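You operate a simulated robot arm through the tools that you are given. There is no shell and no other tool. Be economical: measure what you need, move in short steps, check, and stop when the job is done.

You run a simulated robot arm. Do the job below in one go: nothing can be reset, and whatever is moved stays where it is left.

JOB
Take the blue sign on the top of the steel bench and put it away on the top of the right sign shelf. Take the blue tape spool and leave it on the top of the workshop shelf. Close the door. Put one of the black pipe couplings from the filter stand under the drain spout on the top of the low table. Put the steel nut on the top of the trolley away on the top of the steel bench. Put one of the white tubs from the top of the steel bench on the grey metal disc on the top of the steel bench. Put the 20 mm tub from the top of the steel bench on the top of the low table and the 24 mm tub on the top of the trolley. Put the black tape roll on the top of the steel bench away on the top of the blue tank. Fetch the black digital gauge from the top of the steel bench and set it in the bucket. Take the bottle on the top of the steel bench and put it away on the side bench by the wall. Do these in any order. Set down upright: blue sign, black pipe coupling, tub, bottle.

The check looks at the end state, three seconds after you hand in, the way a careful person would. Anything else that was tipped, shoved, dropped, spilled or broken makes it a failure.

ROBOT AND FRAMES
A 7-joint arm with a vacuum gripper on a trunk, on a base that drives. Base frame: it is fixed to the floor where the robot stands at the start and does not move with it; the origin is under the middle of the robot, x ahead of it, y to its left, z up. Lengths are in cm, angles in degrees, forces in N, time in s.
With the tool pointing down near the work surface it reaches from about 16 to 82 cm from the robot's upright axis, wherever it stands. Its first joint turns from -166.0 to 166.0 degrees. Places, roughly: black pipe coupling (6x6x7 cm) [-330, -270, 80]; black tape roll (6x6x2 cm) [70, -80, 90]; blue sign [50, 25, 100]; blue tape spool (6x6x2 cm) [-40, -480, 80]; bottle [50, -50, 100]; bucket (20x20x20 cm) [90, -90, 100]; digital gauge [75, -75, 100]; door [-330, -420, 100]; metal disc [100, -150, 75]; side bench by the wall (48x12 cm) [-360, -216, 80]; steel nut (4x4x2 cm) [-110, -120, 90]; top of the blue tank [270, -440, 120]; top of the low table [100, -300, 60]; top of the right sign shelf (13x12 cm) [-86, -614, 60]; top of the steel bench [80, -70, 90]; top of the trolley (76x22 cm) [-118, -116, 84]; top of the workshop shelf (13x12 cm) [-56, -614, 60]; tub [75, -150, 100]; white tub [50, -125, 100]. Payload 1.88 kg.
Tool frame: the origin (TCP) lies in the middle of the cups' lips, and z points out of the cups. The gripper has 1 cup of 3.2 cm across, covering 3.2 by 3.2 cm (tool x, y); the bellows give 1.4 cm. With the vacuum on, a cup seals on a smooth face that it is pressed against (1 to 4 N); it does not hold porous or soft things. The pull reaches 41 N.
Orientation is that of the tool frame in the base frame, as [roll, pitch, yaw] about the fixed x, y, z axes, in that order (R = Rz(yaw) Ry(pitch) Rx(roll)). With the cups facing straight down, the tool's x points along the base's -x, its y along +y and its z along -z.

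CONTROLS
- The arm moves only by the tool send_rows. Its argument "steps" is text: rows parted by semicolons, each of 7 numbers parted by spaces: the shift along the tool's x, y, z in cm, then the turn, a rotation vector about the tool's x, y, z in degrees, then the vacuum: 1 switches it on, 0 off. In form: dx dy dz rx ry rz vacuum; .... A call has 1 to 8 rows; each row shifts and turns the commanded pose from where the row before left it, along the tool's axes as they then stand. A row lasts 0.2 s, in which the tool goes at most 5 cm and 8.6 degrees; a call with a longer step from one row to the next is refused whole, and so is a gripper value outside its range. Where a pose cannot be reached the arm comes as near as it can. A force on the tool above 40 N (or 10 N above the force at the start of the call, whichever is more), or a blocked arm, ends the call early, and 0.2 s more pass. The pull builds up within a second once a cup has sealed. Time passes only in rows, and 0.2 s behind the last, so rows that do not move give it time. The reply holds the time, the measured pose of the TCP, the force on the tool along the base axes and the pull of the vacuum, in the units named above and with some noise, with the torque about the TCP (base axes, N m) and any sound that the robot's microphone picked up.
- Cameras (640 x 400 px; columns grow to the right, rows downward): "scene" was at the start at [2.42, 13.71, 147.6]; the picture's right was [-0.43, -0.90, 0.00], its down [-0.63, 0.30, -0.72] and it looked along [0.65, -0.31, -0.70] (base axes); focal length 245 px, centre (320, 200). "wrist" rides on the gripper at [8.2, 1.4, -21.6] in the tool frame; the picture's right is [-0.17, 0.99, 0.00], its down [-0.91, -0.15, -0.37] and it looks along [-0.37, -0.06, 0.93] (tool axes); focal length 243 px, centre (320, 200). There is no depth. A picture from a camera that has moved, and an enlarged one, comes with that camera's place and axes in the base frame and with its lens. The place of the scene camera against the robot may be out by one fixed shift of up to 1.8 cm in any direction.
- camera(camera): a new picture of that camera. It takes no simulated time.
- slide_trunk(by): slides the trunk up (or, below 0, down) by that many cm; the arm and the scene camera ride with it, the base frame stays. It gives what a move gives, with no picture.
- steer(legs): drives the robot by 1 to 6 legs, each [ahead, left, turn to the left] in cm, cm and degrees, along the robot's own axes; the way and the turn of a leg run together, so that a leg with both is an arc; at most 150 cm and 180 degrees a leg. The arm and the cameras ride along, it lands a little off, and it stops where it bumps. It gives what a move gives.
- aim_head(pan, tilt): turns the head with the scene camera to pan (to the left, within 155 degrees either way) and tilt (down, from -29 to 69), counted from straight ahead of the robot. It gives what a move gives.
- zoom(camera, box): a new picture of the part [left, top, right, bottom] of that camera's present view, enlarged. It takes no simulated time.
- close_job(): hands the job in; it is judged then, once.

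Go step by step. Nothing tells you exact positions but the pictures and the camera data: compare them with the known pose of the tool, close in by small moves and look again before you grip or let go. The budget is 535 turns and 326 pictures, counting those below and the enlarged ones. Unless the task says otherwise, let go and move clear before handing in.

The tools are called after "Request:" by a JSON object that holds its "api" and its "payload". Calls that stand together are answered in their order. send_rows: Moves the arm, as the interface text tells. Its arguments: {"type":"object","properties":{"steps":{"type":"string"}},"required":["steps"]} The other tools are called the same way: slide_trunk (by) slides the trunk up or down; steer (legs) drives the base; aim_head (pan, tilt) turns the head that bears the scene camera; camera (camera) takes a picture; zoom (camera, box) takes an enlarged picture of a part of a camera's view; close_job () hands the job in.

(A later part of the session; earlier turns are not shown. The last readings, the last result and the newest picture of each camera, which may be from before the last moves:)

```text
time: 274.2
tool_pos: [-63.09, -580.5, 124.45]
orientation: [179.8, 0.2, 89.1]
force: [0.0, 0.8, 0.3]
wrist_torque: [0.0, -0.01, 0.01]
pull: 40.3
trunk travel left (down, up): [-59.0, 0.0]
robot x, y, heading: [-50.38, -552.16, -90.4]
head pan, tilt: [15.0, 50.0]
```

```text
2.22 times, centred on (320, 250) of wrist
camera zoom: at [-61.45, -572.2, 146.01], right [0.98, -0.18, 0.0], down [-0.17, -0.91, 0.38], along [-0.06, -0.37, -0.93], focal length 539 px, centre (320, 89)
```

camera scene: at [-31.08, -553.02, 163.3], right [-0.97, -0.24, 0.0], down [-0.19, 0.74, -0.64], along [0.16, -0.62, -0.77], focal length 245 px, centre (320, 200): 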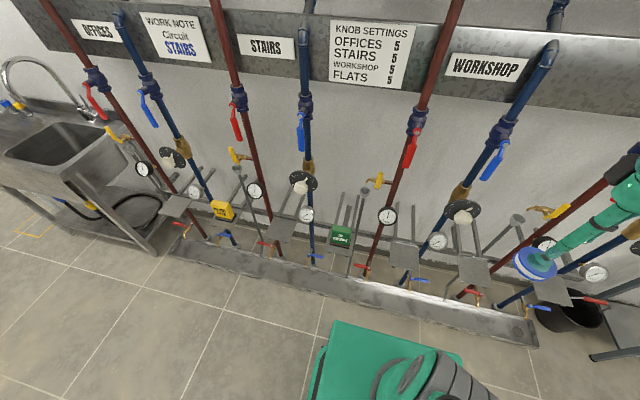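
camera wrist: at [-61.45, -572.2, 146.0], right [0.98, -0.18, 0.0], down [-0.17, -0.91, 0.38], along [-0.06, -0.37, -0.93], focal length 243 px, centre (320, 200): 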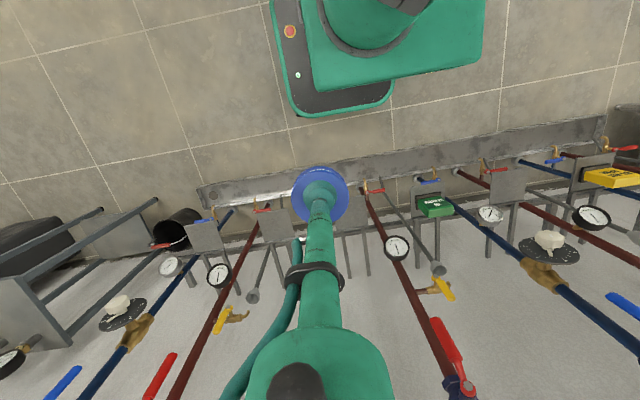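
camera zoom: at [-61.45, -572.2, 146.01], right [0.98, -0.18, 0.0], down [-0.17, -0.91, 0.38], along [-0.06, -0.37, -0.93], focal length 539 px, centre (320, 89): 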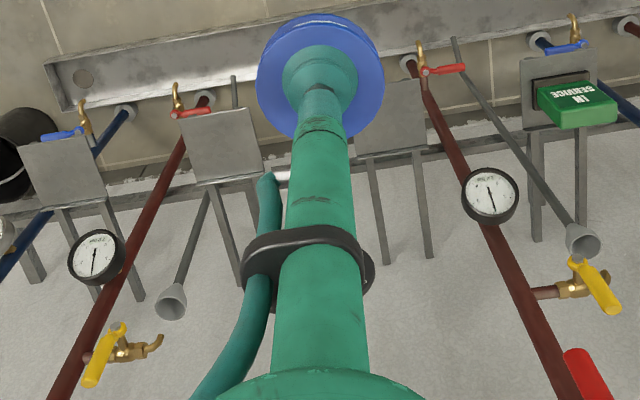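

The workshop shelf plate is at about (-56,-614,58), with a knob disc beside it at z≈97, so I will lean the tool back slightly when placing. First I lower the trunk.

Request:
{"api": "slide_trunk", "payload": {"by": -45}}

Request:
{"api": "camera", "payload": {"camera": "wrist"}}

Request:
{"api": "camera", "payload": {"camera": "scene"}}

```text
refused: -45 is not a number from -40 to 40
```

```text
222 pictures are left
camera wrist: at [-61.45, -572.2, 146.01], right [0.98, -0.18, 0.0], down [-0.17, -0.91, 0.38], along [-0.06, -0.37, -0.93], focal length 243 px, centre (320, 200)
```

wrist: 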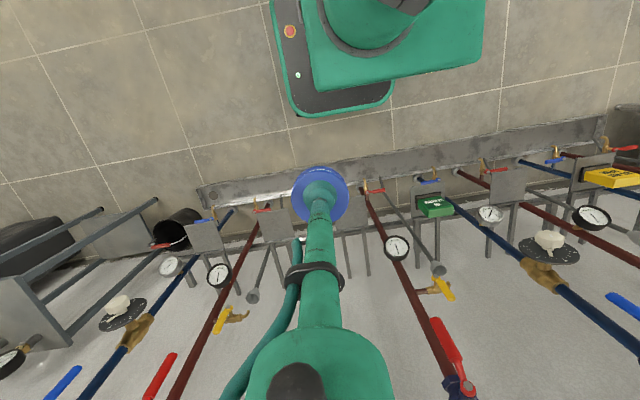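

```text
221 pictures are left
camera scene: at [-31.08, -553.02, 163.3], right [-0.97, -0.24, 0.0], down [-0.19, 0.74, -0.64], along [0.16, -0.62, -0.77], focal length 245 px, centre (320, 200)
```

scene: 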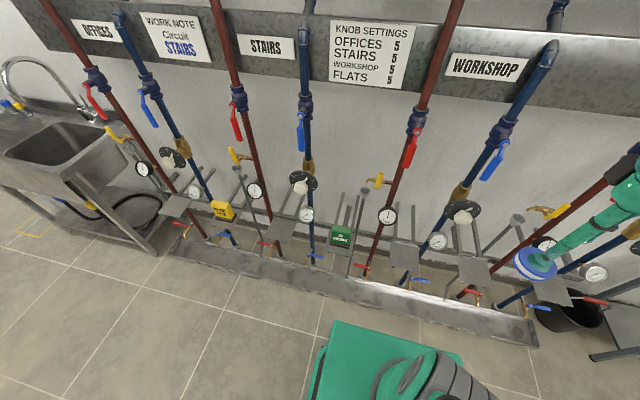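

Request:
{"api": "slide_trunk", "payload": {"by": -40}}

Request:
{"api": "camera", "payload": {"camera": "wrist"}}

Request:
{"api": "camera", "payload": {"camera": "scene"}}

```text
time: 278.1
tool_pos: [-62.91, -580.44, 84.37]
orientation: [179.7, -0.1, 89.2]
force: [0.3, -0.1, -1.1]
wrist_torque: [0.01, 0.04, -0.03]
pull: 40.9
trunk travel left (down, up): [-19.0, 40.0]
robot x, y, heading: [-50.71, -551.91, -90.8]
head pan, tilt: [15.0, 50.0]
```

```text
220 pictures are left
camera wrist: at [-61.52, -572.34, 105.9], right [0.98, -0.18, 0.01], down [-0.17, -0.91, 0.37], along [-0.06, -0.37, -0.93], focal length 243 px, centre (320, 200)
```

wrist: 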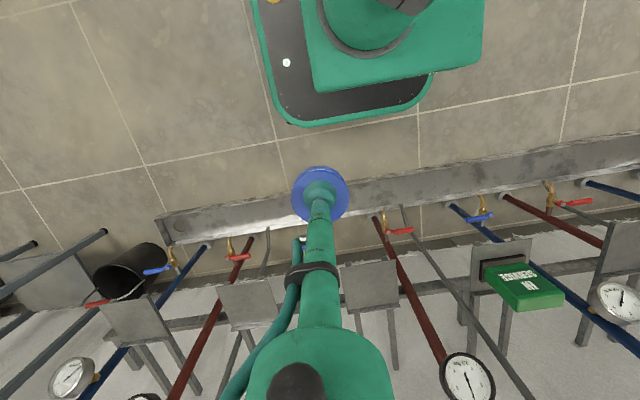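

```text
219 pictures are left
camera scene: at [-31.07, -553.02, 123.33], right [-0.97, -0.25, 0.0], down [-0.19, 0.74, -0.64], along [0.16, -0.62, -0.77], focal length 245 px, centre (320, 200)
```

scene: 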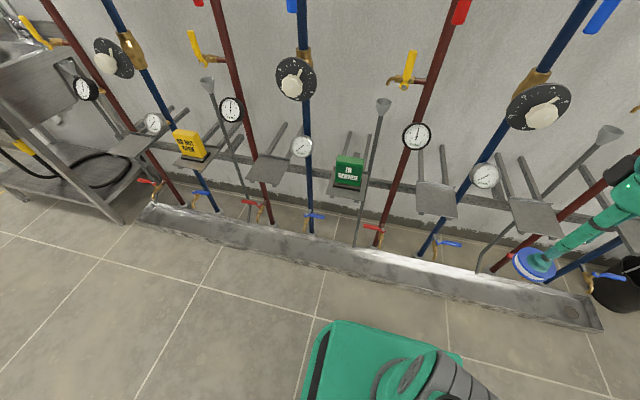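

The shelf top is at about z 61, centre (-56.5,-613). I advance toward it and lean the tool back 12°.

Request:
{"api": "send_rows", "payload": {"steps": "-3.5 2.2 0 0 0 0 1;-3.5 2.2 0 0 0 0 1;-3.5 2.2 0 0 0 0 1;-3.5 1.4 0 0 0 0 1;-3 0 0 0 -6 0 1;-2 0 0 0 -6 0 1;0 0 0 0 0 0 1"}}

Request:
{"api": "camera", "payload": {"camera": "wrist"}}

Request:
{"api": "aim_head", "payload": {"pan": -5, "tilt": 45}}

Request:
{"api": "camera", "payload": {"camera": "scene"}}

```text
time: 279.7
tool_pos: [-55.28, -599.58, 84.58]
orientation: [179.7, 12.3, 89.1]
force: [0.4, 0.5, 0.6]
wrist_torque: [-0.01, 0.01, -0.02]
pull: 41.3
trunk travel left (down, up): [-19.0, 40.0]
robot x, y, heading: [-50.19, -552.67, -90.8]
head pan, tilt: [15.0, 50.0]
```

```text
218 pictures are left
camera wrist: at [-53.65, -587.01, 104.05], right [0.98, -0.18, 0.04], down [-0.17, -0.81, 0.56], along [-0.07, -0.56, -0.83], focal length 243 px, centre (320, 200)
```

wrist: 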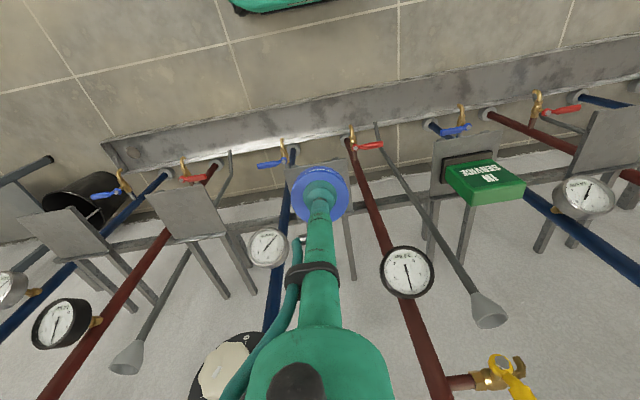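

```text
time: 280.5
tool_pos: [-55.14, -599.51, 84.62]
orientation: [179.7, 12.2, 89.2]
force: [0.5, -0.5, -0.1]
wrist_torque: [0.01, -0.01, 0.01]
pull: 40.9
trunk travel left (down, up): [-19.0, 40.0]
robot x, y, heading: [-50.36, -552.14, -90.7]
head pan, tilt: [-5.0, 45.0]
```

```text
217 pictures are left
camera scene: at [-33.78, -553.65, 123.99], right [-0.99, 0.1, 0.0], down [0.07, 0.7, -0.71], along [-0.07, -0.7, -0.71], focal length 245 px, centre (320, 200)
```

scene: 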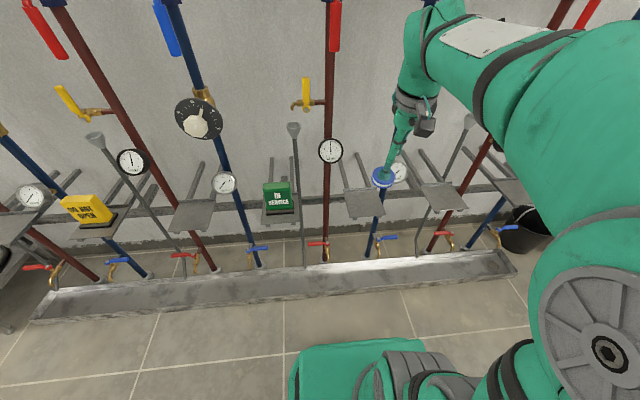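

Request:
{"api": "send_rows", "payload": {"steps": "-1.74 -0.1 3.64 0 0 0 1;-1.74 0 3.64 0 0 0 1;-1.74 0 3.64 0 0 0 1;-1.74 0 3.64 0 0 0 1;-1.74 0 3.0 0 0 0 1;0 0 0 0 0 0 1"}}

Request:
{"api": "camera", "payload": {"camera": "wrist"}}

Request:
{"api": "zoom", "payload": {"camera": "scene", "box": [280, 90, 480, 250]}}

```text
time: 281.9
tool_pos: [-55.45, -611.75, 69.35]
orientation: [179.7, 12.3, 89.1]
force: [-0.6, 0.7, 0.1]
wrist_torque: [0.01, 0.01, 0.01]
pull: 40.6
trunk travel left (down, up): [-19.0, 40.0]
robot x, y, heading: [-50.54, -552.18, -90.7]
head pan, tilt: [-5.0, 45.0]
```

```text
216 pictures are left
camera wrist: at [-53.92, -599.29, 88.8], right [0.98, -0.18, 0.04], down [-0.17, -0.81, 0.56], along [-0.07, -0.56, -0.83], focal length 243 px, centre (320, 200)
```

wrist: 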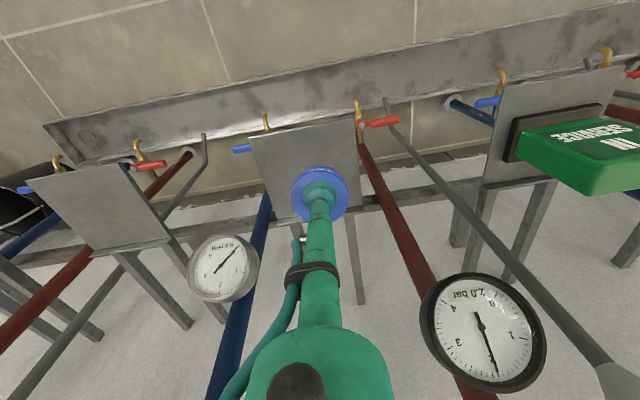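

```text
2.50 times, centred on (380, 170) of scene
camera zoom: at [-33.78, -553.64, 123.99], right [-0.99, 0.1, 0.0], down [0.07, 0.7, -0.71], along [-0.07, -0.7, -0.71], focal length 612 px, centre (170, 275)
```

zoom: 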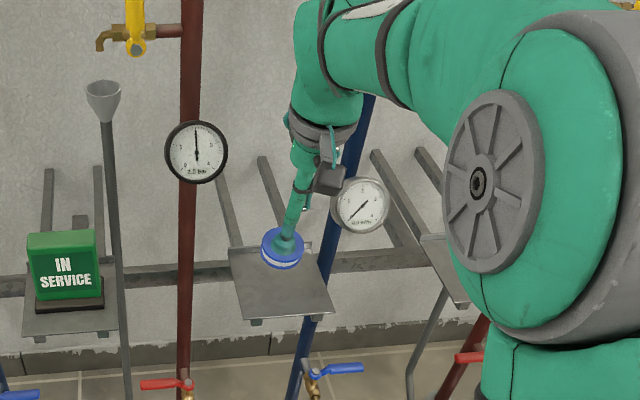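

Request:
{"api": "send_rows", "payload": {"steps": "-0.7 -0.7 0 0 0 0 1;0.42 0 1.96 0 0 0 1;0.31 0 1.47 0 0 0 1;0.15 0 0.68 0 0 0 1;0.1 0 0.49 0 0 0 1;0.1 0 0.49 0 0 0 1;0 0 0 0 0 0 1"}}

```text
time: 283.5
tool_pos: [-56.21, -612.54, 64.44]
orientation: [179.9, 12.2, 89.1]
force: [0.0, -1.1, 0.1]
wrist_torque: [0.0, 0.02, 0.01]
pull: 40.7
trunk travel left (down, up): [-19.0, 40.0]
robot x, y, heading: [-50.42, -552.08, -90.8]
head pan, tilt: [-5.0, 45.0]
```

Request:
{"api": "send_rows", "payload": {"steps": "0.08 0 0.4 0 0 0 1;0.08 0 0.4 0 0 0 1;0.08 0 0.4 0 0 0 1;0 0 0 0 0 0 1"}}

Request:
{"api": "zoom", "payload": {"camera": "scene", "box": [320, 140, 440, 240]}}

```text
time: 284.5
tool_pos: [-56.12, -612.45, 63.2]
orientation: [179.7, 12.2, 89.1]
force: [0.2, -0.2, -0.2]
wrist_torque: [0.03, 0.0, -0.03]
pull: 40.9
trunk travel left (down, up): [-19.0, 40.0]
robot x, y, heading: [-50.35, -551.99, -90.6]
head pan, tilt: [-5.0, 45.0]
```

```text
4.00 times, centred on (380, 190) of scene
camera zoom: at [-33.78, -553.65, 123.99], right [-0.99, 0.1, 0.0], down [0.07, 0.7, -0.71], along [-0.07, -0.7, -0.71], focal length 979 px, centre (80, 240)
```

zoom: 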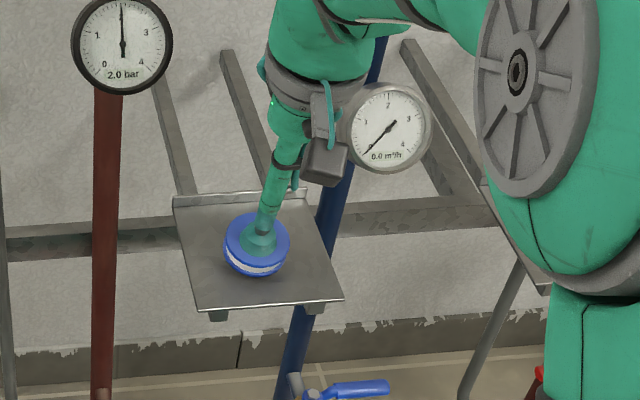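

Request:
{"api": "send_rows", "payload": {"steps": "0.08 0 0.4 0 0 0 1;0.08 0 0.4 0 0 0 1;0.08 0 0.3 0 0 0 1;0.06 0 0.3 0 0 0 1;0 0 0 0 0 0 1"}}

```text
time: 285.7
tool_pos: [-56.14, -612.71, 62.06]
orientation: [179.8, 12.7, 89.1]
force: [-0.6, -4.8, 20.9]
wrist_torque: [0.4, 0.04, 0.03]
pull: 41.1
trunk travel left (down, up): [-19.0, 40.0]
robot x, y, heading: [-50.25, -551.97, -91.1]
head pan, tilt: [-5.0, 45.0]
```

Request:
{"api": "send_rows", "payload": {"steps": "0 0 0 0 0 0 0;0 0 0 0 0 0 0;0 0 0 0 0 0 0;-0.2 0 -1 0 0 0 0;-0.4 0 -2 0 0 0 0;-0.8 0 -4 0 0 0 0;-0.8 0 -4 0 0 0 0;0 0 0 0 0 0 0"}}

Request:
{"api": "camera", "payload": {"camera": "wrist"}}

```text
time: 287.5
tool_pos: [-55.89, -612.27, 72.87]
orientation: [179.7, 12.3, 89.1]
force: [0.8, -0.5, 0.4]
wrist_torque: [0.05, 0.02, 0.02]
pull: 0.0
trunk travel left (down, up): [-19.0, 40.0]
robot x, y, heading: [-50.49, -552.3, -90.8]
head pan, tilt: [-5.0, 45.0]
```

```text
213 pictures are left
camera wrist: at [-54.39, -599.75, 92.22], right [0.98, -0.18, 0.04], down [-0.17, -0.81, 0.56], along [-0.07, -0.56, -0.83], focal length 243 px, centre (320, 200)
```

wrist: 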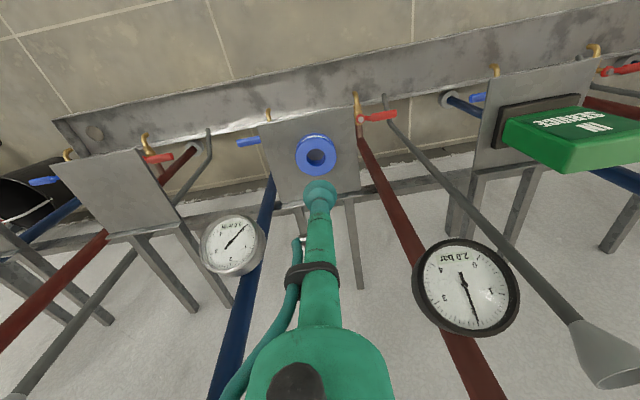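

The spool lies flat on the workshop shelf. I retract the arm, straighten the tool and raise the trunk.

Request:
{"api": "send_rows", "payload": {"steps": "-0.9 0 -4.4 0 0 0 0;3.5 0 -2.5 0 0 0 0;4 0 -1 0 0 0 0;4 0 -1 0 0 0 0;4 0 -1 0 0 0 0;4 0 -1 0 0 0 0;3 0 0 0 6 0 0;3 0 0 0 6 0 0"}}

Request:
{"api": "slide_trunk", "payload": {"by": 35}}

Request:
{"api": "steer", "payload": {"legs": [[0, 104, 0.8]]}}

```text
time: 289.3
tool_pos: [-55.76, -585.87, 78.51]
orientation: [179.8, 0.2, 89.1]
force: [-0.2, -0.4, 1.0]
wrist_torque: [-0.02, -0.02, 0.03]
pull: 0.1
trunk travel left (down, up): [-19.0, 40.0]
robot x, y, heading: [-50.31, -552.44, -90.7]
head pan, tilt: [-5.0, 45.0]
```

```text
time: 292.7
tool_pos: [-55.7, -585.87, 113.49]
orientation: [179.7, 0.1, 89.1]
force: [0.0, -0.9, -0.2]
wrist_torque: [-0.01, -0.02, 0.0]
pull: 0.1
trunk travel left (down, up): [-54.0, 5.0]
robot x, y, heading: [-50.42, -552.48, -90.7]
head pan, tilt: [-5.0, 45.0]
```

```text
time: 298.2
tool_pos: [50.23, -587.11, 113.48]
orientation: [179.8, 0.2, 89.4]
force: [-0.3, -0.5, -0.1]
wrist_torque: [-0.02, -0.02, 0.01]
pull: 0.1
trunk travel left (down, up): [-54.0, 5.0]
robot x, y, heading: [55.72, -553.43, -90.5]
head pan, tilt: [-5.0, 45.0]
```

Now I go back north to the bench for the bottle.

Request:
{"api": "steer", "payload": {"legs": [[-130, 0, 0.5], [0, -68, 0], [-150, 0, 0], [-150, 0, 0], [-60, 0, 0]]}}

Request:
{"api": "steer", "payload": {"legs": [[0, 0, 90]]}}

Request:
{"api": "camera", "payload": {"camera": "wrist"}}

```text
time: 325.2
tool_pos: [-17.02, -95.38, 113.55]
orientation: [179.8, 0.1, 89.6]
force: [-0.1, 0.0, -0.3]
wrist_torque: [-0.02, -0.01, 0.03]
pull: 0.0
trunk travel left (down, up): [-54.0, 5.0]
robot x, y, heading: [-11.82, -61.84, -90.7]
head pan, tilt: [-5.0, 45.0]
```

```text
time: 329.5
tool_pos: [21.9, -66.45, 113.55]
orientation: [179.9, 0.2, -179.6]
force: [0.0, -0.4, 0.6]
wrist_torque: [0.01, 0.02, 0.03]
pull: 0.0
trunk travel left (down, up): [-54.0, 5.0]
robot x, y, heading: [-11.84, -61.92, 0.6]
head pan, tilt: [-5.0, 45.0]
```

```text
212 pictures are left
camera wrist: at [13.69, -65.25, 135.08], right [0.16, 0.99, 0.0], down [0.91, -0.15, 0.38], along [0.37, -0.06, -0.93], focal length 243 px, centre (320, 200)
```

wrist: 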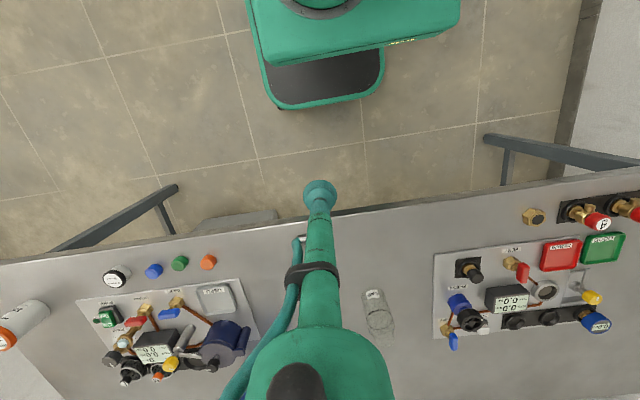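

Request:
{"api": "steer", "payload": {"legs": [[11, 0, 0]]}}

Request:
{"api": "zoom", "payload": {"camera": "wrist", "box": [300, 180, 460, 320]}}

Request:
{"api": "camera", "payload": {"camera": "wrist"}}

Request:
{"api": "aim_head", "payload": {"pan": 0, "tilt": 45}}

Request:
{"api": "camera", "payload": {"camera": "scene"}}

```text
time: 330.7
tool_pos: [32.91, -66.37, 113.53]
orientation: [179.9, 0.1, -179.7]
force: [-0.8, 0.0, 0.5]
wrist_torque: [-0.01, -0.01, 0.01]
pull: 0.1
trunk travel left (down, up): [-54.0, 5.0]
robot x, y, heading: [-0.99, -61.44, 0.4]
head pan, tilt: [-5.0, 45.0]
```

```text
2.86 times, centred on (380, 250) of wrist
camera zoom: at [24.72, -65.16, 135.07], right [0.16, 0.99, 0.0], down [0.91, -0.15, 0.38], along [0.37, -0.06, -0.93], focal length 693 px, centre (149, 57)
```

zoom: 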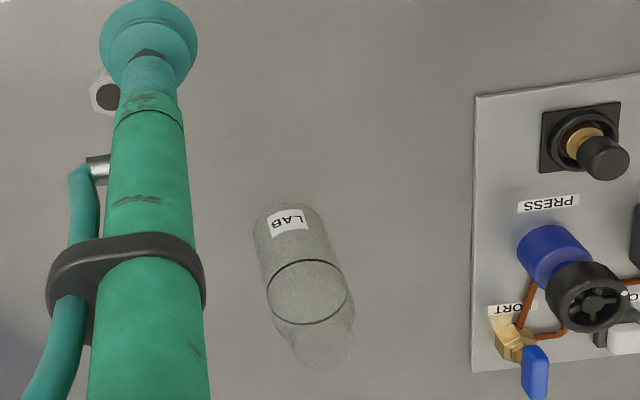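

```text
210 pictures are left
camera wrist: at [24.72, -65.16, 135.07], right [0.16, 0.99, 0.0], down [0.91, -0.15, 0.38], along [0.37, -0.06, -0.93], focal length 243 px, centre (320, 200)
```

wrist: 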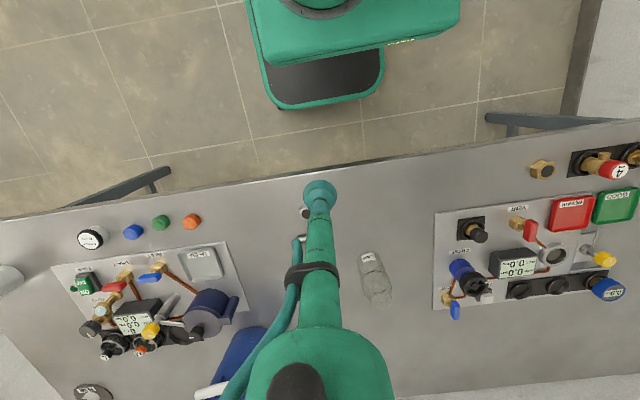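

```text
time: 331.3
tool_pos: [32.99, -66.33, 113.63]
orientation: [179.9, 0.3, -179.6]
force: [0.1, -1.7, -0.3]
wrist_torque: [0.01, 0.01, 0.0]
pull: 0.1
trunk travel left (down, up): [-54.0, 5.0]
robot x, y, heading: [-1.32, -61.88, 0.5]
head pan, tilt: [0.0, 45.0]
```

```text
209 pictures are left
camera scene: at [2.17, -44.52, 158.99], right [0.01, -1.0, 0.0], down [-0.71, -0.01, -0.71], along [0.71, 0.01, -0.71], focal length 245 px, centre (320, 200)
```

scene: 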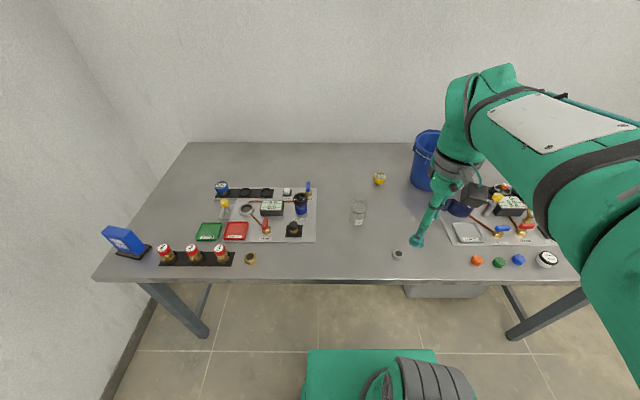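

Request:
{"api": "zoom", "payload": {"camera": "scene", "box": [330, 180, 390, 240]}}

Request:
{"api": "zoom", "payload": {"camera": "scene", "box": [90, 170, 260, 280]}}

```text
6.67 times, centred on (360, 210) of scene
camera zoom: at [2.17, -44.52, 158.99], right [0.01, -1.0, 0.0], down [-0.71, -0.01, -0.71], along [0.71, 0.01, -0.71], focal length 1631 px, centre (53, 133)
```

zoom: 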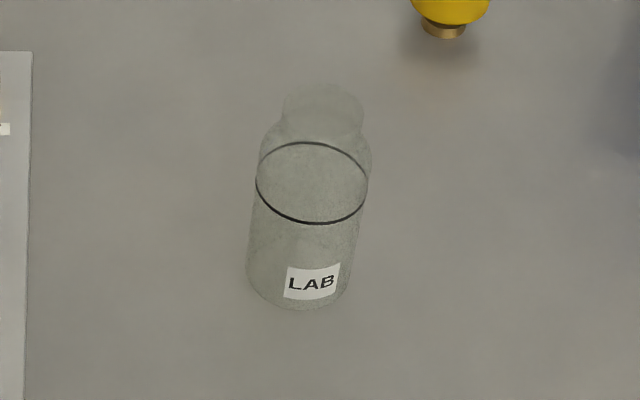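

```text
3.64 times, centred on (175, 225) of scene
camera zoom: at [2.17, -44.52, 158.99], right [0.01, -1.0, 0.0], down [-0.71, -0.01, -0.71], along [0.71, 0.01, -0.71], focal length 890 px, centre (847, 109)
```

zoom: 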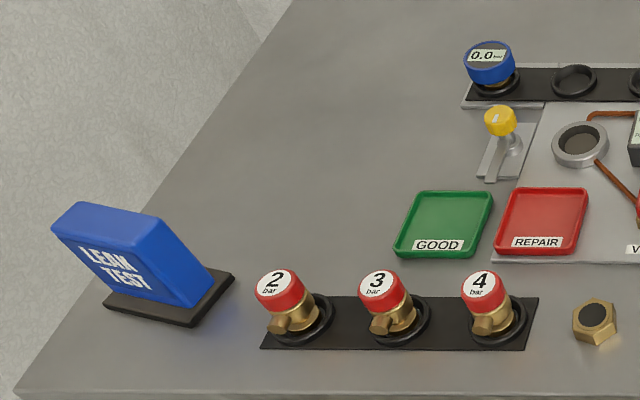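

The bottle stands at about (65,-58), top near z 96. I move over it and look down.

Request:
{"api": "send_rows", "payload": {"steps": "-4.7 1.1 0 0 0 0 0;-4.7 1.1 0 0 0 0 0;-4.7 1.1 0 0 0 0 0;-4.7 1.1 0 0 0 0 0;-4.7 1.1 0 0 0 0 0;-4.7 1.2 0 0 0 0 0;-4.2 1.2 0 0 0 0 0;0 0 4 0 0 0 0"}}

Request:
{"api": "zoom", "payload": {"camera": "wrist", "box": [260, 120, 380, 220]}}

Request:
{"api": "zoom", "payload": {"camera": "scene", "box": [310, 150, 420, 240]}}

```text
time: 333.1
tool_pos: [65.34, -58.26, 109.82]
orientation: [179.8, 0.3, -179.6]
force: [0.5, -0.4, -0.7]
wrist_torque: [0.01, 0.05, -0.01]
pull: 0.0
trunk travel left (down, up): [-54.0, 5.0]
robot x, y, heading: [-0.64, -61.94, 0.7]
head pan, tilt: [0.0, 45.0]
```

```text
4.00 times, centred on (320, 170) of wrist
camera zoom: at [57.05, -56.98, 131.32], right [0.16, 0.99, 0.0], down [0.91, -0.15, 0.38], along [0.37, -0.06, -0.93], focal length 970 px, centre (320, 320)
```

zoom: 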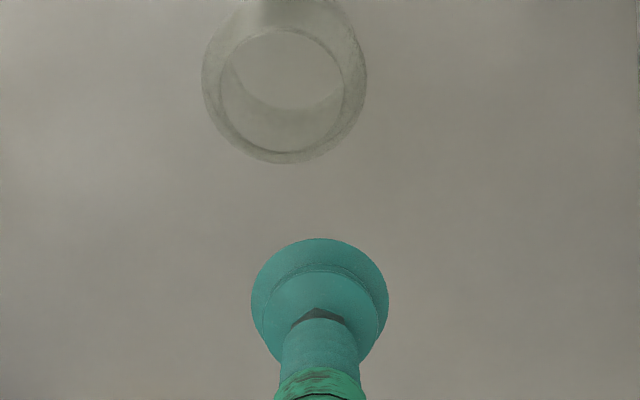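

```text
4.44 times, centred on (365, 195) of scene
camera zoom: at [2.21, -44.5, 158.99], right [0.01, -1.0, 0.0], down [-0.71, -0.01, -0.71], along [0.71, 0.01, -0.71], focal length 1087 px, centre (120, 222)
```

zoom: 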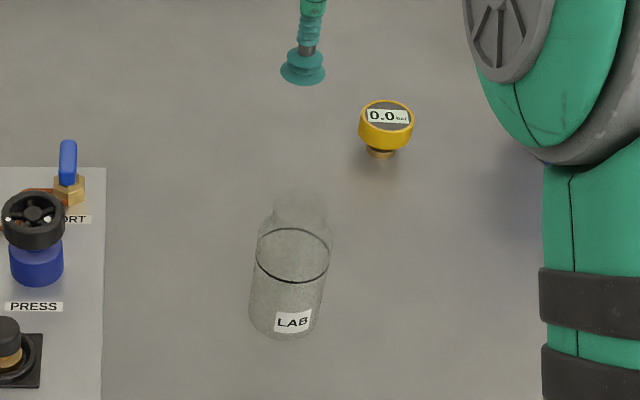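

Request:
{"api": "send_rows", "payload": {"steps": "3.4 -0.8 0 0 0 0 0;0 0 3 0 0 0 0;0 0 0 0 0 0 0"}}

Request:
{"api": "zoom", "payload": {"camera": "wrist", "box": [260, 120, 380, 220]}}

```text
time: 333.9
tool_pos: [61.94, -58.9, 106.68]
orientation: [179.8, 0.2, -179.6]
force: [1.0, 1.1, -0.9]
wrist_torque: [0.02, 0.02, 0.0]
pull: 0.0
trunk travel left (down, up): [-54.0, 5.0]
robot x, y, heading: [-1.04, -61.62, 0.2]
head pan, tilt: [0.0, 45.0]
```

```text
4.00 times, centred on (320, 170) of wrist
camera zoom: at [53.74, -57.75, 128.17], right [0.16, 0.99, 0.0], down [0.91, -0.15, 0.38], along [0.37, -0.06, -0.93], focal length 970 px, centre (320, 320)
```

zoom: 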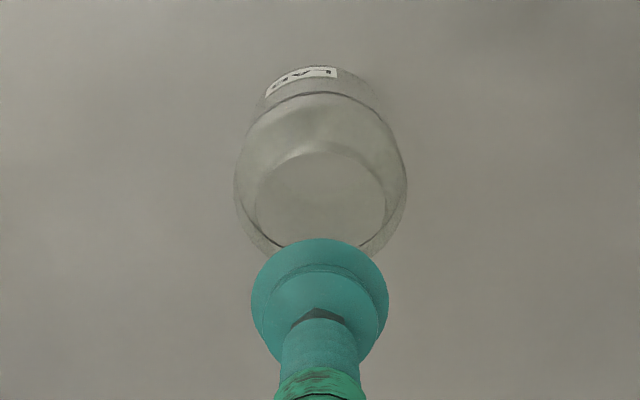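

Request:
{"api": "send_rows", "payload": {"steps": "0 0 4 0 0 0 0;0 0 2.5 0 0 0 1;0 0 0.5 0 0 0 1;0 0 0.4 0 0 0 1;0 0 0.4 0 0 0 1;0 0 0.3 0 0 0 1;0 0 0 0 0 0 1"}}

```text
time: 335.5
tool_pos: [61.97, -58.83, 98.77]
orientation: [179.7, 0.5, -179.6]
force: [1.4, 0.3, 29.6]
wrist_torque: [-0.06, 0.09, 0.02]
pull: 40.3
trunk travel left (down, up): [-54.0, 5.0]
robot x, y, heading: [-0.83, -61.39, 0.4]
head pan, tilt: [0.0, 45.0]
```

Sealed on the bottle. I lift, retract and drive west along y ≈ -50.

Request:
{"api": "send_rows", "payload": {"steps": "0 0 -0.5 0 0 0 1;0 0 -3 0 0 0 1;0 0 -5 0 0 0 1;0 0 -5 0 0 0 1;0 0 -5 0 0 0 1;0 0 -5 0 0 0 1;4.5 0 0 0 0 0 1;4.5 0 0 0 0 0 1"}}

Request:
{"api": "send_rows", "payload": {"steps": "4.5 0 0 0 0 0 1;4.5 0 0 0 0 0 1;4.5 0 0 0 0 0 1"}}

Request:
{"api": "camera", "payload": {"camera": "wrist"}}

Request:
{"api": "steer", "payload": {"legs": [[-20, 10, 0], [0, 0, 90], [0, 0, 90]]}}

Request:
{"api": "aim_head", "payload": {"pan": 0, "tilt": 20}}

Request:
{"api": "camera", "payload": {"camera": "scene"}}

```text
time: 337.3
tool_pos: [52.75, -59.29, 121.95]
orientation: [179.7, 0.2, -179.7]
force: [-0.3, -0.5, -1.4]
wrist_torque: [-0.02, -0.05, 0.0]
pull: 40.5
trunk travel left (down, up): [-54.0, 5.0]
robot x, y, heading: [-0.68, -61.84, 0.4]
head pan, tilt: [0.0, 45.0]
```

```text
time: 338.1
tool_pos: [39.37, -59.28, 121.83]
orientation: [179.6, 0.2, -179.7]
force: [-0.1, 0.4, -0.9]
wrist_torque: [0.03, 0.05, 0.01]
pull: 40.9
trunk travel left (down, up): [-54.0, 5.0]
robot x, y, heading: [-0.55, -61.64, 0.5]
head pan, tilt: [0.0, 45.0]
```

```text
203 pictures are left
camera wrist: at [31.08, -58.15, 143.39], right [0.16, 0.99, 0.01], down [0.91, -0.15, 0.38], along [0.37, -0.06, -0.93], focal length 243 px, centre (320, 200)
```

wrist: 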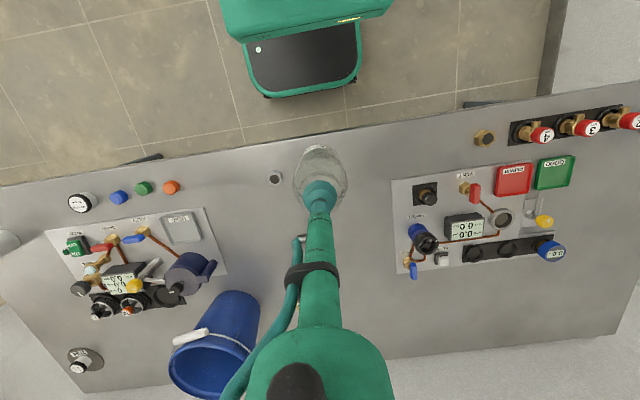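

```text
time: 347.5
tool_pos: [-61.13, -53.78, 121.78]
orientation: [179.8, 0.1, 0.0]
force: [1.0, 0.3, -0.1]
wrist_torque: [0.01, 0.02, 0.0]
pull: 40.8
trunk travel left (down, up): [-54.0, 5.0]
robot x, y, heading: [-20.88, -51.91, -179.8]
head pan, tilt: [0.0, 45.0]
```

```text
time: 348.4
tool_pos: [-61.12, -53.85, 121.88]
orientation: [179.6, 0.2, 0.0]
force: [-0.2, -0.3, 0.3]
wrist_torque: [0.01, 0.02, -0.01]
pull: 40.7
trunk travel left (down, up): [-54.0, 5.0]
robot x, y, heading: [-20.89, -51.67, -179.7]
head pan, tilt: [0.0, 20.0]
```

```text
202 pictures are left
camera scene: at [-23.1, -67.25, 162.85], right [0.0, 1.0, 0.0], down [0.34, 0.0, -0.94], along [-0.94, 0.0, -0.34], focal length 245 px, centre (320, 200)
```

scene: 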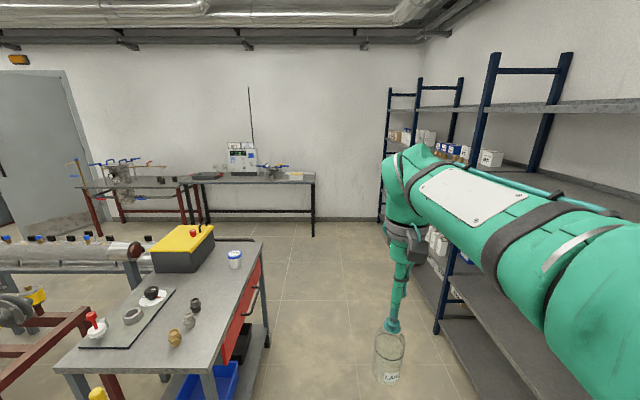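

Request:
{"api": "steer", "payload": {"legs": [[150, 0, 0], [85, 0, 0], [0, 120, 0]]}}

Request:
{"api": "aim_head", "payload": {"pan": 20, "tilt": 30}}

Request:
{"api": "camera", "payload": {"camera": "scene"}}

Request:
{"api": "camera", "payload": {"camera": "wrist"}}

```text
time: 365.7
tool_pos: [-297.28, -178.38, 121.89]
orientation: [179.7, 0.2, 0.4]
force: [-0.5, 0.1, -0.6]
wrist_torque: [0.01, 0.04, -0.02]
pull: 40.2
trunk travel left (down, up): [-54.0, 5.0]
robot x, y, heading: [-257.34, -175.83, -179.5]
head pan, tilt: [0.0, 20.0]
```

```text
time: 366.6
tool_pos: [-297.37, -178.36, 121.84]
orientation: [179.8, 0.2, 0.5]
force: [0.4, 0.8, 0.6]
wrist_torque: [0.03, -0.02, 0.0]
pull: 40.9
trunk travel left (down, up): [-54.0, 5.0]
robot x, y, heading: [-257.14, -175.75, -179.4]
head pan, tilt: [20.0, 30.0]
```

```text
201 pictures are left
camera scene: at [-258.39, -194.51, 161.25], right [-0.35, 0.94, 0.0], down [0.47, 0.18, -0.87], along [-0.81, -0.3, -0.5], focal length 245 px, centre (320, 200)
```

scene: 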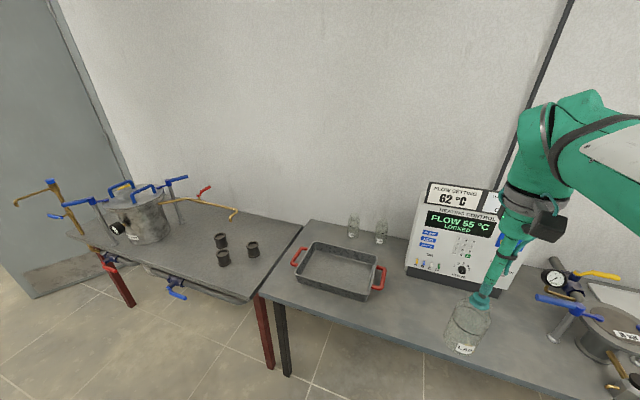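

```text
200 pictures are left
camera wrist: at [-288.95, -179.6, 143.4], right [-0.16, -0.99, 0.0], down [-0.91, 0.15, 0.38], along [-0.37, 0.05, -0.93], focal length 243 px, centre (320, 200)
```

wrist: 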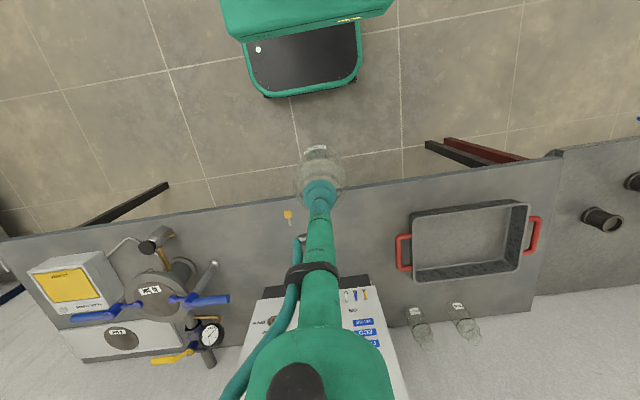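

The side bench has a back strip at x≈-358 with two bottles; y≈-229 is free. I drive nearer.

Request:
{"api": "steer", "payload": {"legs": [[0, 50, 0], [27, 0, 0]]}}

Request:
{"api": "camera", "payload": {"camera": "wrist"}}

Request:
{"api": "camera", "payload": {"camera": "scene"}}

```text
time: 371.0
tool_pos: [-324.01, -227.64, 121.86]
orientation: [179.8, 0.2, 0.1]
force: [0.2, 0.3, -0.7]
wrist_torque: [0.01, 0.03, 0.03]
pull: 40.4
trunk travel left (down, up): [-54.0, 5.0]
robot x, y, heading: [-284.0, -225.4, -179.9]
head pan, tilt: [20.0, 30.0]
```

```text
199 pictures are left
camera wrist: at [-315.57, -228.97, 143.38], right [-0.16, -0.99, 0.0], down [-0.91, 0.15, 0.38], along [-0.37, 0.06, -0.93], focal length 243 px, centre (320, 200)
```

wrist: 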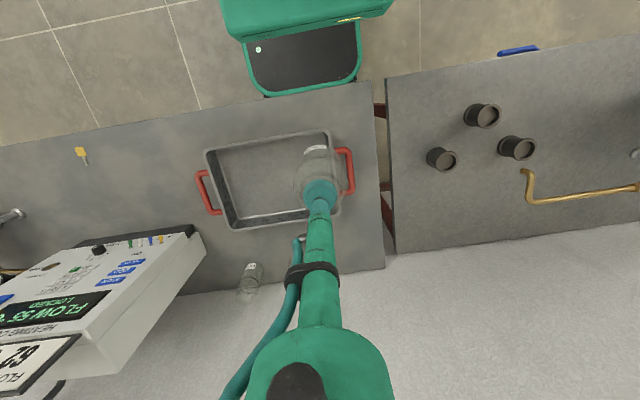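

```text
198 pictures are left
camera scene: at [-285.09, -244.06, 161.25], right [-0.35, 0.94, 0.0], down [0.47, 0.17, -0.87], along [-0.81, -0.3, -0.5], focal length 245 px, centre (320, 200)
```

scene: 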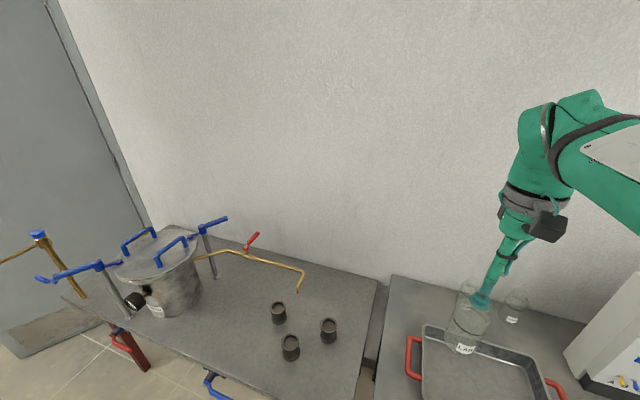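

Request:
{"api": "send_rows", "payload": {"steps": "-4.5 0.2 1.6 0 0 0 1;-4.5 0.2 1.6 0 0 0 1;-4.5 0.2 1.6 0 0 0 1;-4.5 0.2 1.6 0 0 0 1;-4.5 0.2 1.6 0 0 0 1;-4.5 0.2 1.6 0 0 0 1;-4.5 0.2 1 0 0 0 1;-1.5 0 1 0 0 0 1"}}

Request:
{"api": "camera", "payload": {"camera": "wrist"}}

Request:
{"api": "zoom", "payload": {"camera": "scene", "box": [380, 190, 600, 360]}}

```text
time: 372.8
tool_pos: [-356.98, -229.13, 110.3]
orientation: [179.7, 0.2, 0.3]
force: [-1.4, -0.1, -0.1]
wrist_torque: [0.0, 0.0, 0.01]
pull: 40.8
trunk travel left (down, up): [-54.0, 5.0]
robot x, y, heading: [-283.33, -225.27, -179.5]
head pan, tilt: [20.0, 30.0]
```

```text
197 pictures are left
camera wrist: at [-348.6, -230.51, 131.89], right [-0.16, -0.99, 0.0], down [-0.91, 0.15, 0.38], along [-0.37, 0.06, -0.93], focal length 243 px, centre (320, 200)
```

wrist: 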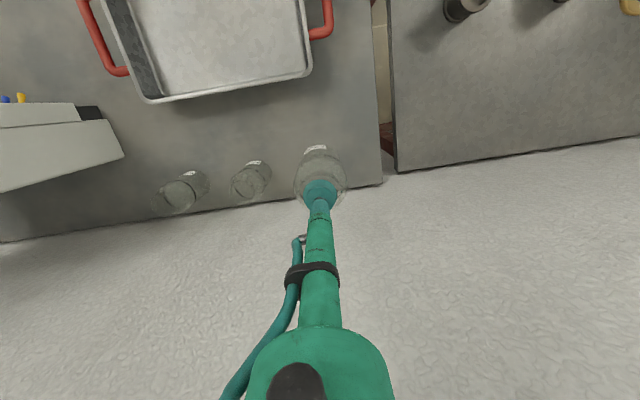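

```text
2.35 times, centred on (490, 275) of scene
camera zoom: at [-285.11, -244.06, 161.25], right [-0.35, 0.94, 0.0], down [0.47, 0.17, -0.87], along [-0.81, -0.3, -0.5], focal length 576 px, centre (-80, 24)
```

zoom: 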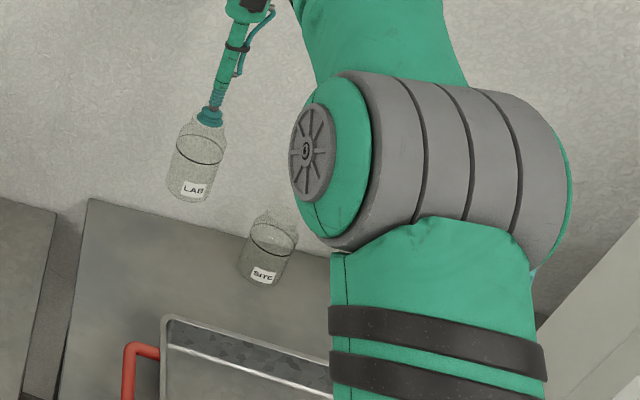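

Request:
{"api": "send_rows", "payload": {"steps": "0 0 5 0 0 0 1;0 0 5 0 0 0 1;0 0 2.5 0 0 0 1;0 0 1.5 0 0 0 1;0 0 0 0 0 0 1"}}

Request:
{"api": "camera", "payload": {"camera": "wrist"}}

Request:
{"api": "zoom", "payload": {"camera": "scene", "box": [380, 190, 600, 360]}}

```text
time: 374.0
tool_pos: [-356.97, -229.58, 96.06]
orientation: [179.7, 0.2, 0.2]
force: [-0.1, 0.2, -0.2]
wrist_torque: [0.0, 0.0, 0.03]
pull: 40.7
trunk travel left (down, up): [-54.0, 5.0]
robot x, y, heading: [-283.62, -225.1, -179.8]
head pan, tilt: [20.0, 30.0]
```

```text
195 pictures are left
camera wrist: at [-348.66, -230.81, 117.67], right [-0.16, -0.99, 0.01], down [-0.91, 0.15, 0.38], along [-0.37, 0.06, -0.93], focal length 243 px, centre (320, 200)
```

wrist: 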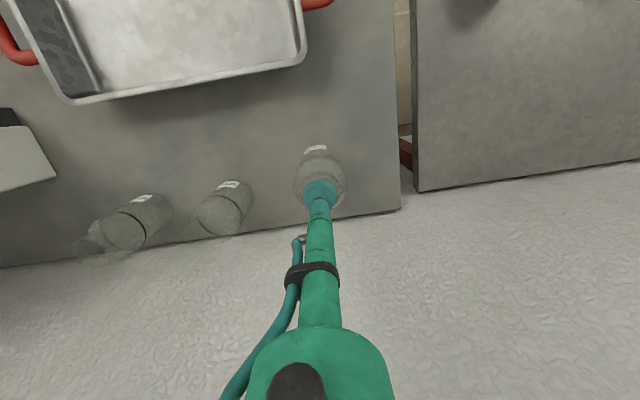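

```text
2.35 times, centred on (490, 275) of scene
camera zoom: at [-285.08, -244.06, 161.25], right [-0.35, 0.94, 0.0], down [0.47, 0.17, -0.87], along [-0.81, -0.3, -0.5], focal length 576 px, centre (-80, 24)
```

zoom: 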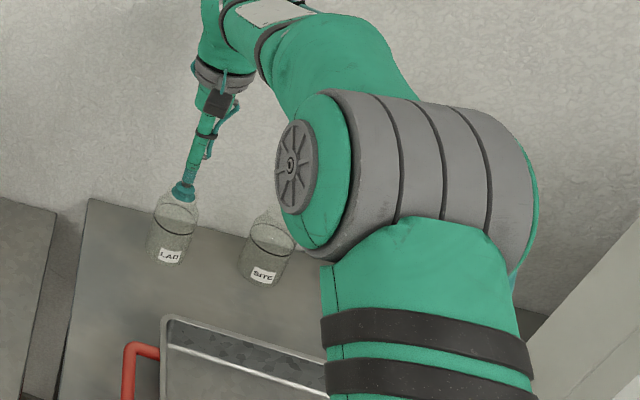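

Request:
{"api": "send_rows", "payload": {"steps": "0 0 0.8 0 0 0 1;0 0 0.6 0 0 0 1;0 0 0.5 0 0 0 1;0 0 0.5 0 0 0 1;0 0 0.4 0 0 0 1;0 0 0 0 0 0 1"}}

```text
time: 375.4
tool_pos: [-357.06, -229.26, 93.54]
orientation: [179.7, 0.2, 0.3]
force: [0.5, -0.2, -0.4]
wrist_torque: [0.02, -0.01, 0.05]
pull: 40.4
trunk travel left (down, up): [-54.0, 5.0]
robot x, y, heading: [-283.78, -225.11, -179.7]
head pan, tilt: [20.0, 30.0]
```

Request:
{"api": "send_rows", "payload": {"steps": "0 0 0.5 0 0 0 1;0 0 0.4 0 0 0 1;0 0 0.4 0 0 0 1;0 0 0.4 0 0 0 1;0 0 0 0 0 0 1"}}

```text
time: 376.6
tool_pos: [-357.09, -229.3, 92.11]
orientation: [179.8, 0.6, 0.3]
force: [-4.4, -0.5, 32.5]
wrist_torque: [0.12, 0.19, -0.02]
pull: 41.2
trunk travel left (down, up): [-54.0, 5.0]
robot x, y, heading: [-283.66, -225.47, -179.8]
head pan, tilt: [20.0, 30.0]
```

Request:
{"api": "send_rows", "payload": {"steps": "0 0 -0.5 0 0 0 0;0 0 0 0 0 0 0;0 0 0 0 0 0 0;0 0 -0.5 0 0 0 0;0 0 -2 0 0 0 0;0 0 -5 0 0 0 0;0 0 -5 0 0 0 0;2 0 -3 0 0 0 0"}}

Request:
{"api": "camera", "payload": {"camera": "wrist"}}

Request:
{"api": "camera", "payload": {"camera": "scene"}}

```text
time: 378.4
tool_pos: [-354.69, -229.19, 107.72]
orientation: [179.8, 0.1, 0.2]
force: [-0.4, 0.4, 0.0]
wrist_torque: [0.01, 0.0, -0.04]
pull: 0.1
trunk travel left (down, up): [-54.0, 5.0]
robot x, y, heading: [-283.59, -225.65, -179.7]
head pan, tilt: [20.0, 30.0]
```

```text
193 pictures are left
camera wrist: at [-346.41, -230.52, 129.32], right [-0.16, -0.99, 0.0], down [-0.91, 0.15, 0.38], along [-0.37, 0.06, -0.93], focal length 243 px, centre (320, 200)
```

wrist: 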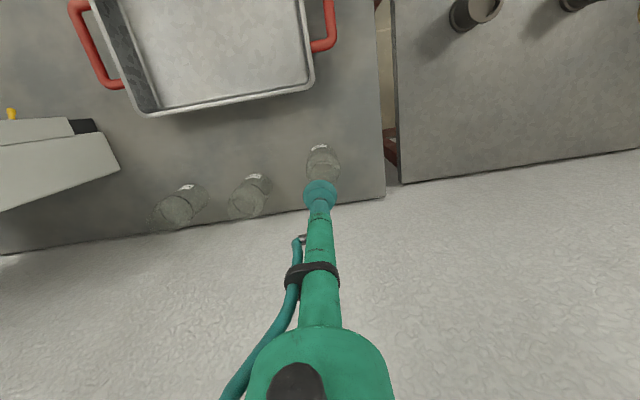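

```text
192 pictures are left
camera scene: at [-285.07, -244.06, 161.25], right [-0.35, 0.94, 0.0], down [0.47, 0.17, -0.87], along [-0.81, -0.3, -0.5], focal length 245 px, centre (320, 200)
```

scene: 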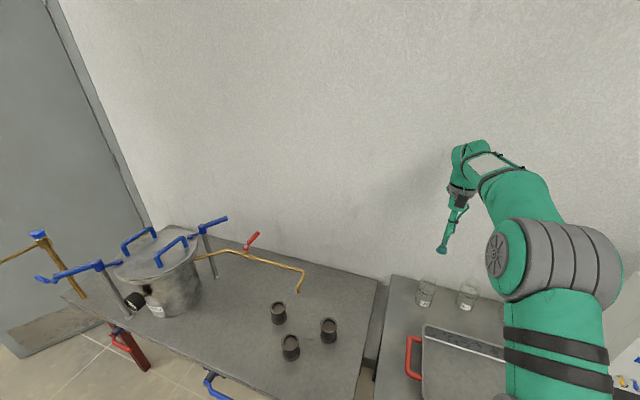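

The bottle stands in line on the side bench. Now the black couplings on the filter stand next to it: I back up a little and shift left to get one.

Request:
{"api": "send_rows", "payload": {"steps": "4.5 0 -1 0 0 0 0;4.5 0 -1 0 0 0 0;4.5 0 -1 0 0 0 0;4.5 0 -1 0 0 0 0"}}

Request:
{"api": "steer", "payload": {"legs": [[-6, 0, 0], [0, 26, 0]]}}

Request:
{"api": "camera", "payload": {"camera": "wrist"}}

```text
time: 379.4
tool_pos: [-336.63, -229.03, 111.69]
orientation: [179.7, 0.2, 0.3]
force: [-0.7, 0.3, -0.9]
wrist_torque: [0.01, 0.01, -0.02]
pull: 0.1
trunk travel left (down, up): [-54.0, 5.0]
robot x, y, heading: [-283.64, -225.31, -179.7]
head pan, tilt: [20.0, 30.0]
```

```text
time: 381.8
tool_pos: [-330.67, -254.18, 111.78]
orientation: [179.8, 0.2, 0.0]
force: [0.0, -0.1, -0.2]
wrist_torque: [-0.02, 0.0, 0.02]
pull: 0.1
trunk travel left (down, up): [-54.0, 5.0]
robot x, y, heading: [-277.61, -250.9, -180.2]
head pan, tilt: [20.0, 30.0]
```

```text
191 pictures are left
camera wrist: at [-322.25, -255.49, 133.28], right [-0.17, -0.99, 0.0], down [-0.91, 0.16, 0.38], along [-0.37, 0.06, -0.93], focal length 243 px, centre (320, 200)
```

wrist: 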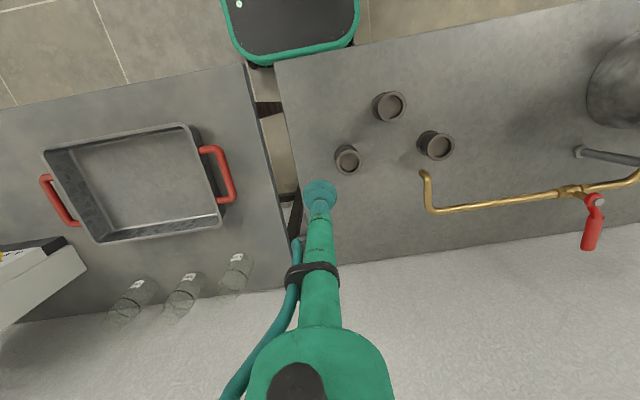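

Request:
{"api": "send_rows", "payload": {"steps": "-2.1 2.7 0 0 0 0 0;-2.1 2.7 0 0 0 0 0;0 0 5 0 0 0 0;0 0 5 0 0 0 0;0 0 4 0 0 0 0;0 0 0 0 0 0 0"}}

Request:
{"api": "zoom", "payload": {"camera": "wrist", "box": [240, 100, 400, 220]}}

```text
time: 383.2
tool_pos: [-334.85, -259.78, 97.7]
orientation: [179.7, 0.2, 0.0]
force: [0.4, 0.2, 0.4]
wrist_torque: [-0.01, 0.02, 0.0]
pull: 0.1
trunk travel left (down, up): [-54.0, 5.0]
robot x, y, heading: [-277.56, -251.15, -179.8]
head pan, tilt: [20.0, 30.0]
```

```text
3.33 times, centred on (320, 160) of wrist
camera zoom: at [-326.57, -261.11, 119.27], right [-0.17, -0.99, 0.01], down [-0.91, 0.16, 0.38], along [-0.37, 0.06, -0.93], focal length 809 px, centre (320, 333)
```

zoom: 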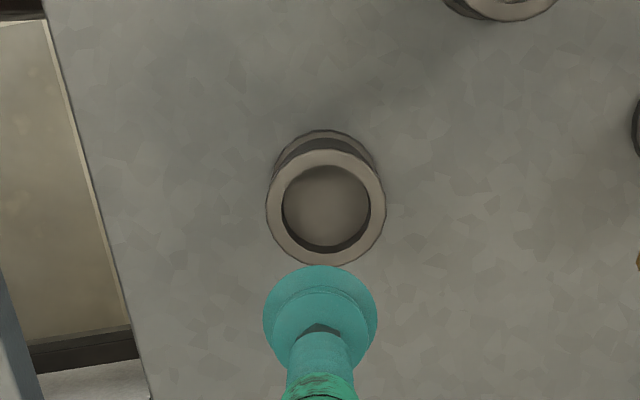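

Request:
{"api": "send_rows", "payload": {"steps": "-0.55 0.3 4 0 0 0 0;0 0 4 0 0 0 0;0 0 2 0 0 0 0;0 0 0 0 0 0 0"}}

Request:
{"api": "zoom", "payload": {"camera": "wrist", "box": [240, 100, 400, 220]}}

```text
time: 384.2
tool_pos: [-335.4, -259.94, 87.59]
orientation: [179.7, 0.2, 0.0]
force: [0.7, 0.4, 0.4]
wrist_torque: [-0.01, 0.01, -0.05]
pull: 0.1
trunk travel left (down, up): [-54.0, 5.0]
robot x, y, heading: [-277.68, -250.85, -180.2]
head pan, tilt: [20.0, 30.0]
```

```text
3.33 times, centred on (320, 160) of wrist
camera zoom: at [-327.07, -261.33, 109.13], right [-0.17, -0.99, 0.01], down [-0.91, 0.16, 0.38], along [-0.37, 0.06, -0.93], focal length 809 px, centre (320, 333)
```

zoom: 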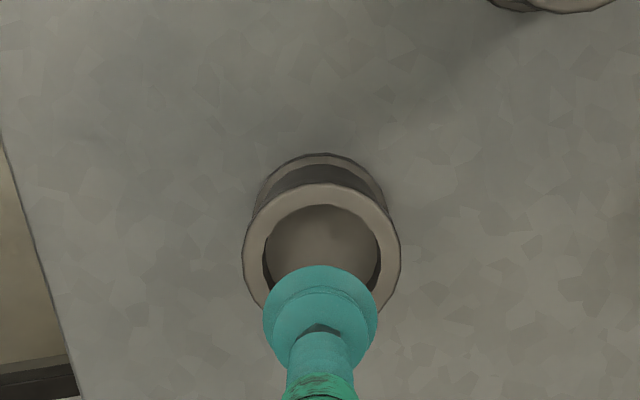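

Request:
{"api": "send_rows", "payload": {"steps": "0 0 4 0 0 0 0;0 0 1.5 0 0 0 1;0 0 0.6 0 0 0 1;0 0 0.5 0 0 0 1;0 0 0.4 0 0 0 1;0 0 0.4 0 0 0 1;0 0 0.3 0 0 0 1;0 0 0 0 0 0 1"}}

```text
time: 386.0
tool_pos: [-335.43, -260.1, 80.34]
orientation: [179.7, 0.4, -0.1]
force: [8.3, 0.5, 27.6]
wrist_torque: [0.15, -0.08, -0.17]
pull: 40.8
trunk travel left (down, up): [-54.0, 5.0]
robot x, y, heading: [-277.3, -250.89, -179.9]
head pan, tilt: [20.0, 30.0]
```

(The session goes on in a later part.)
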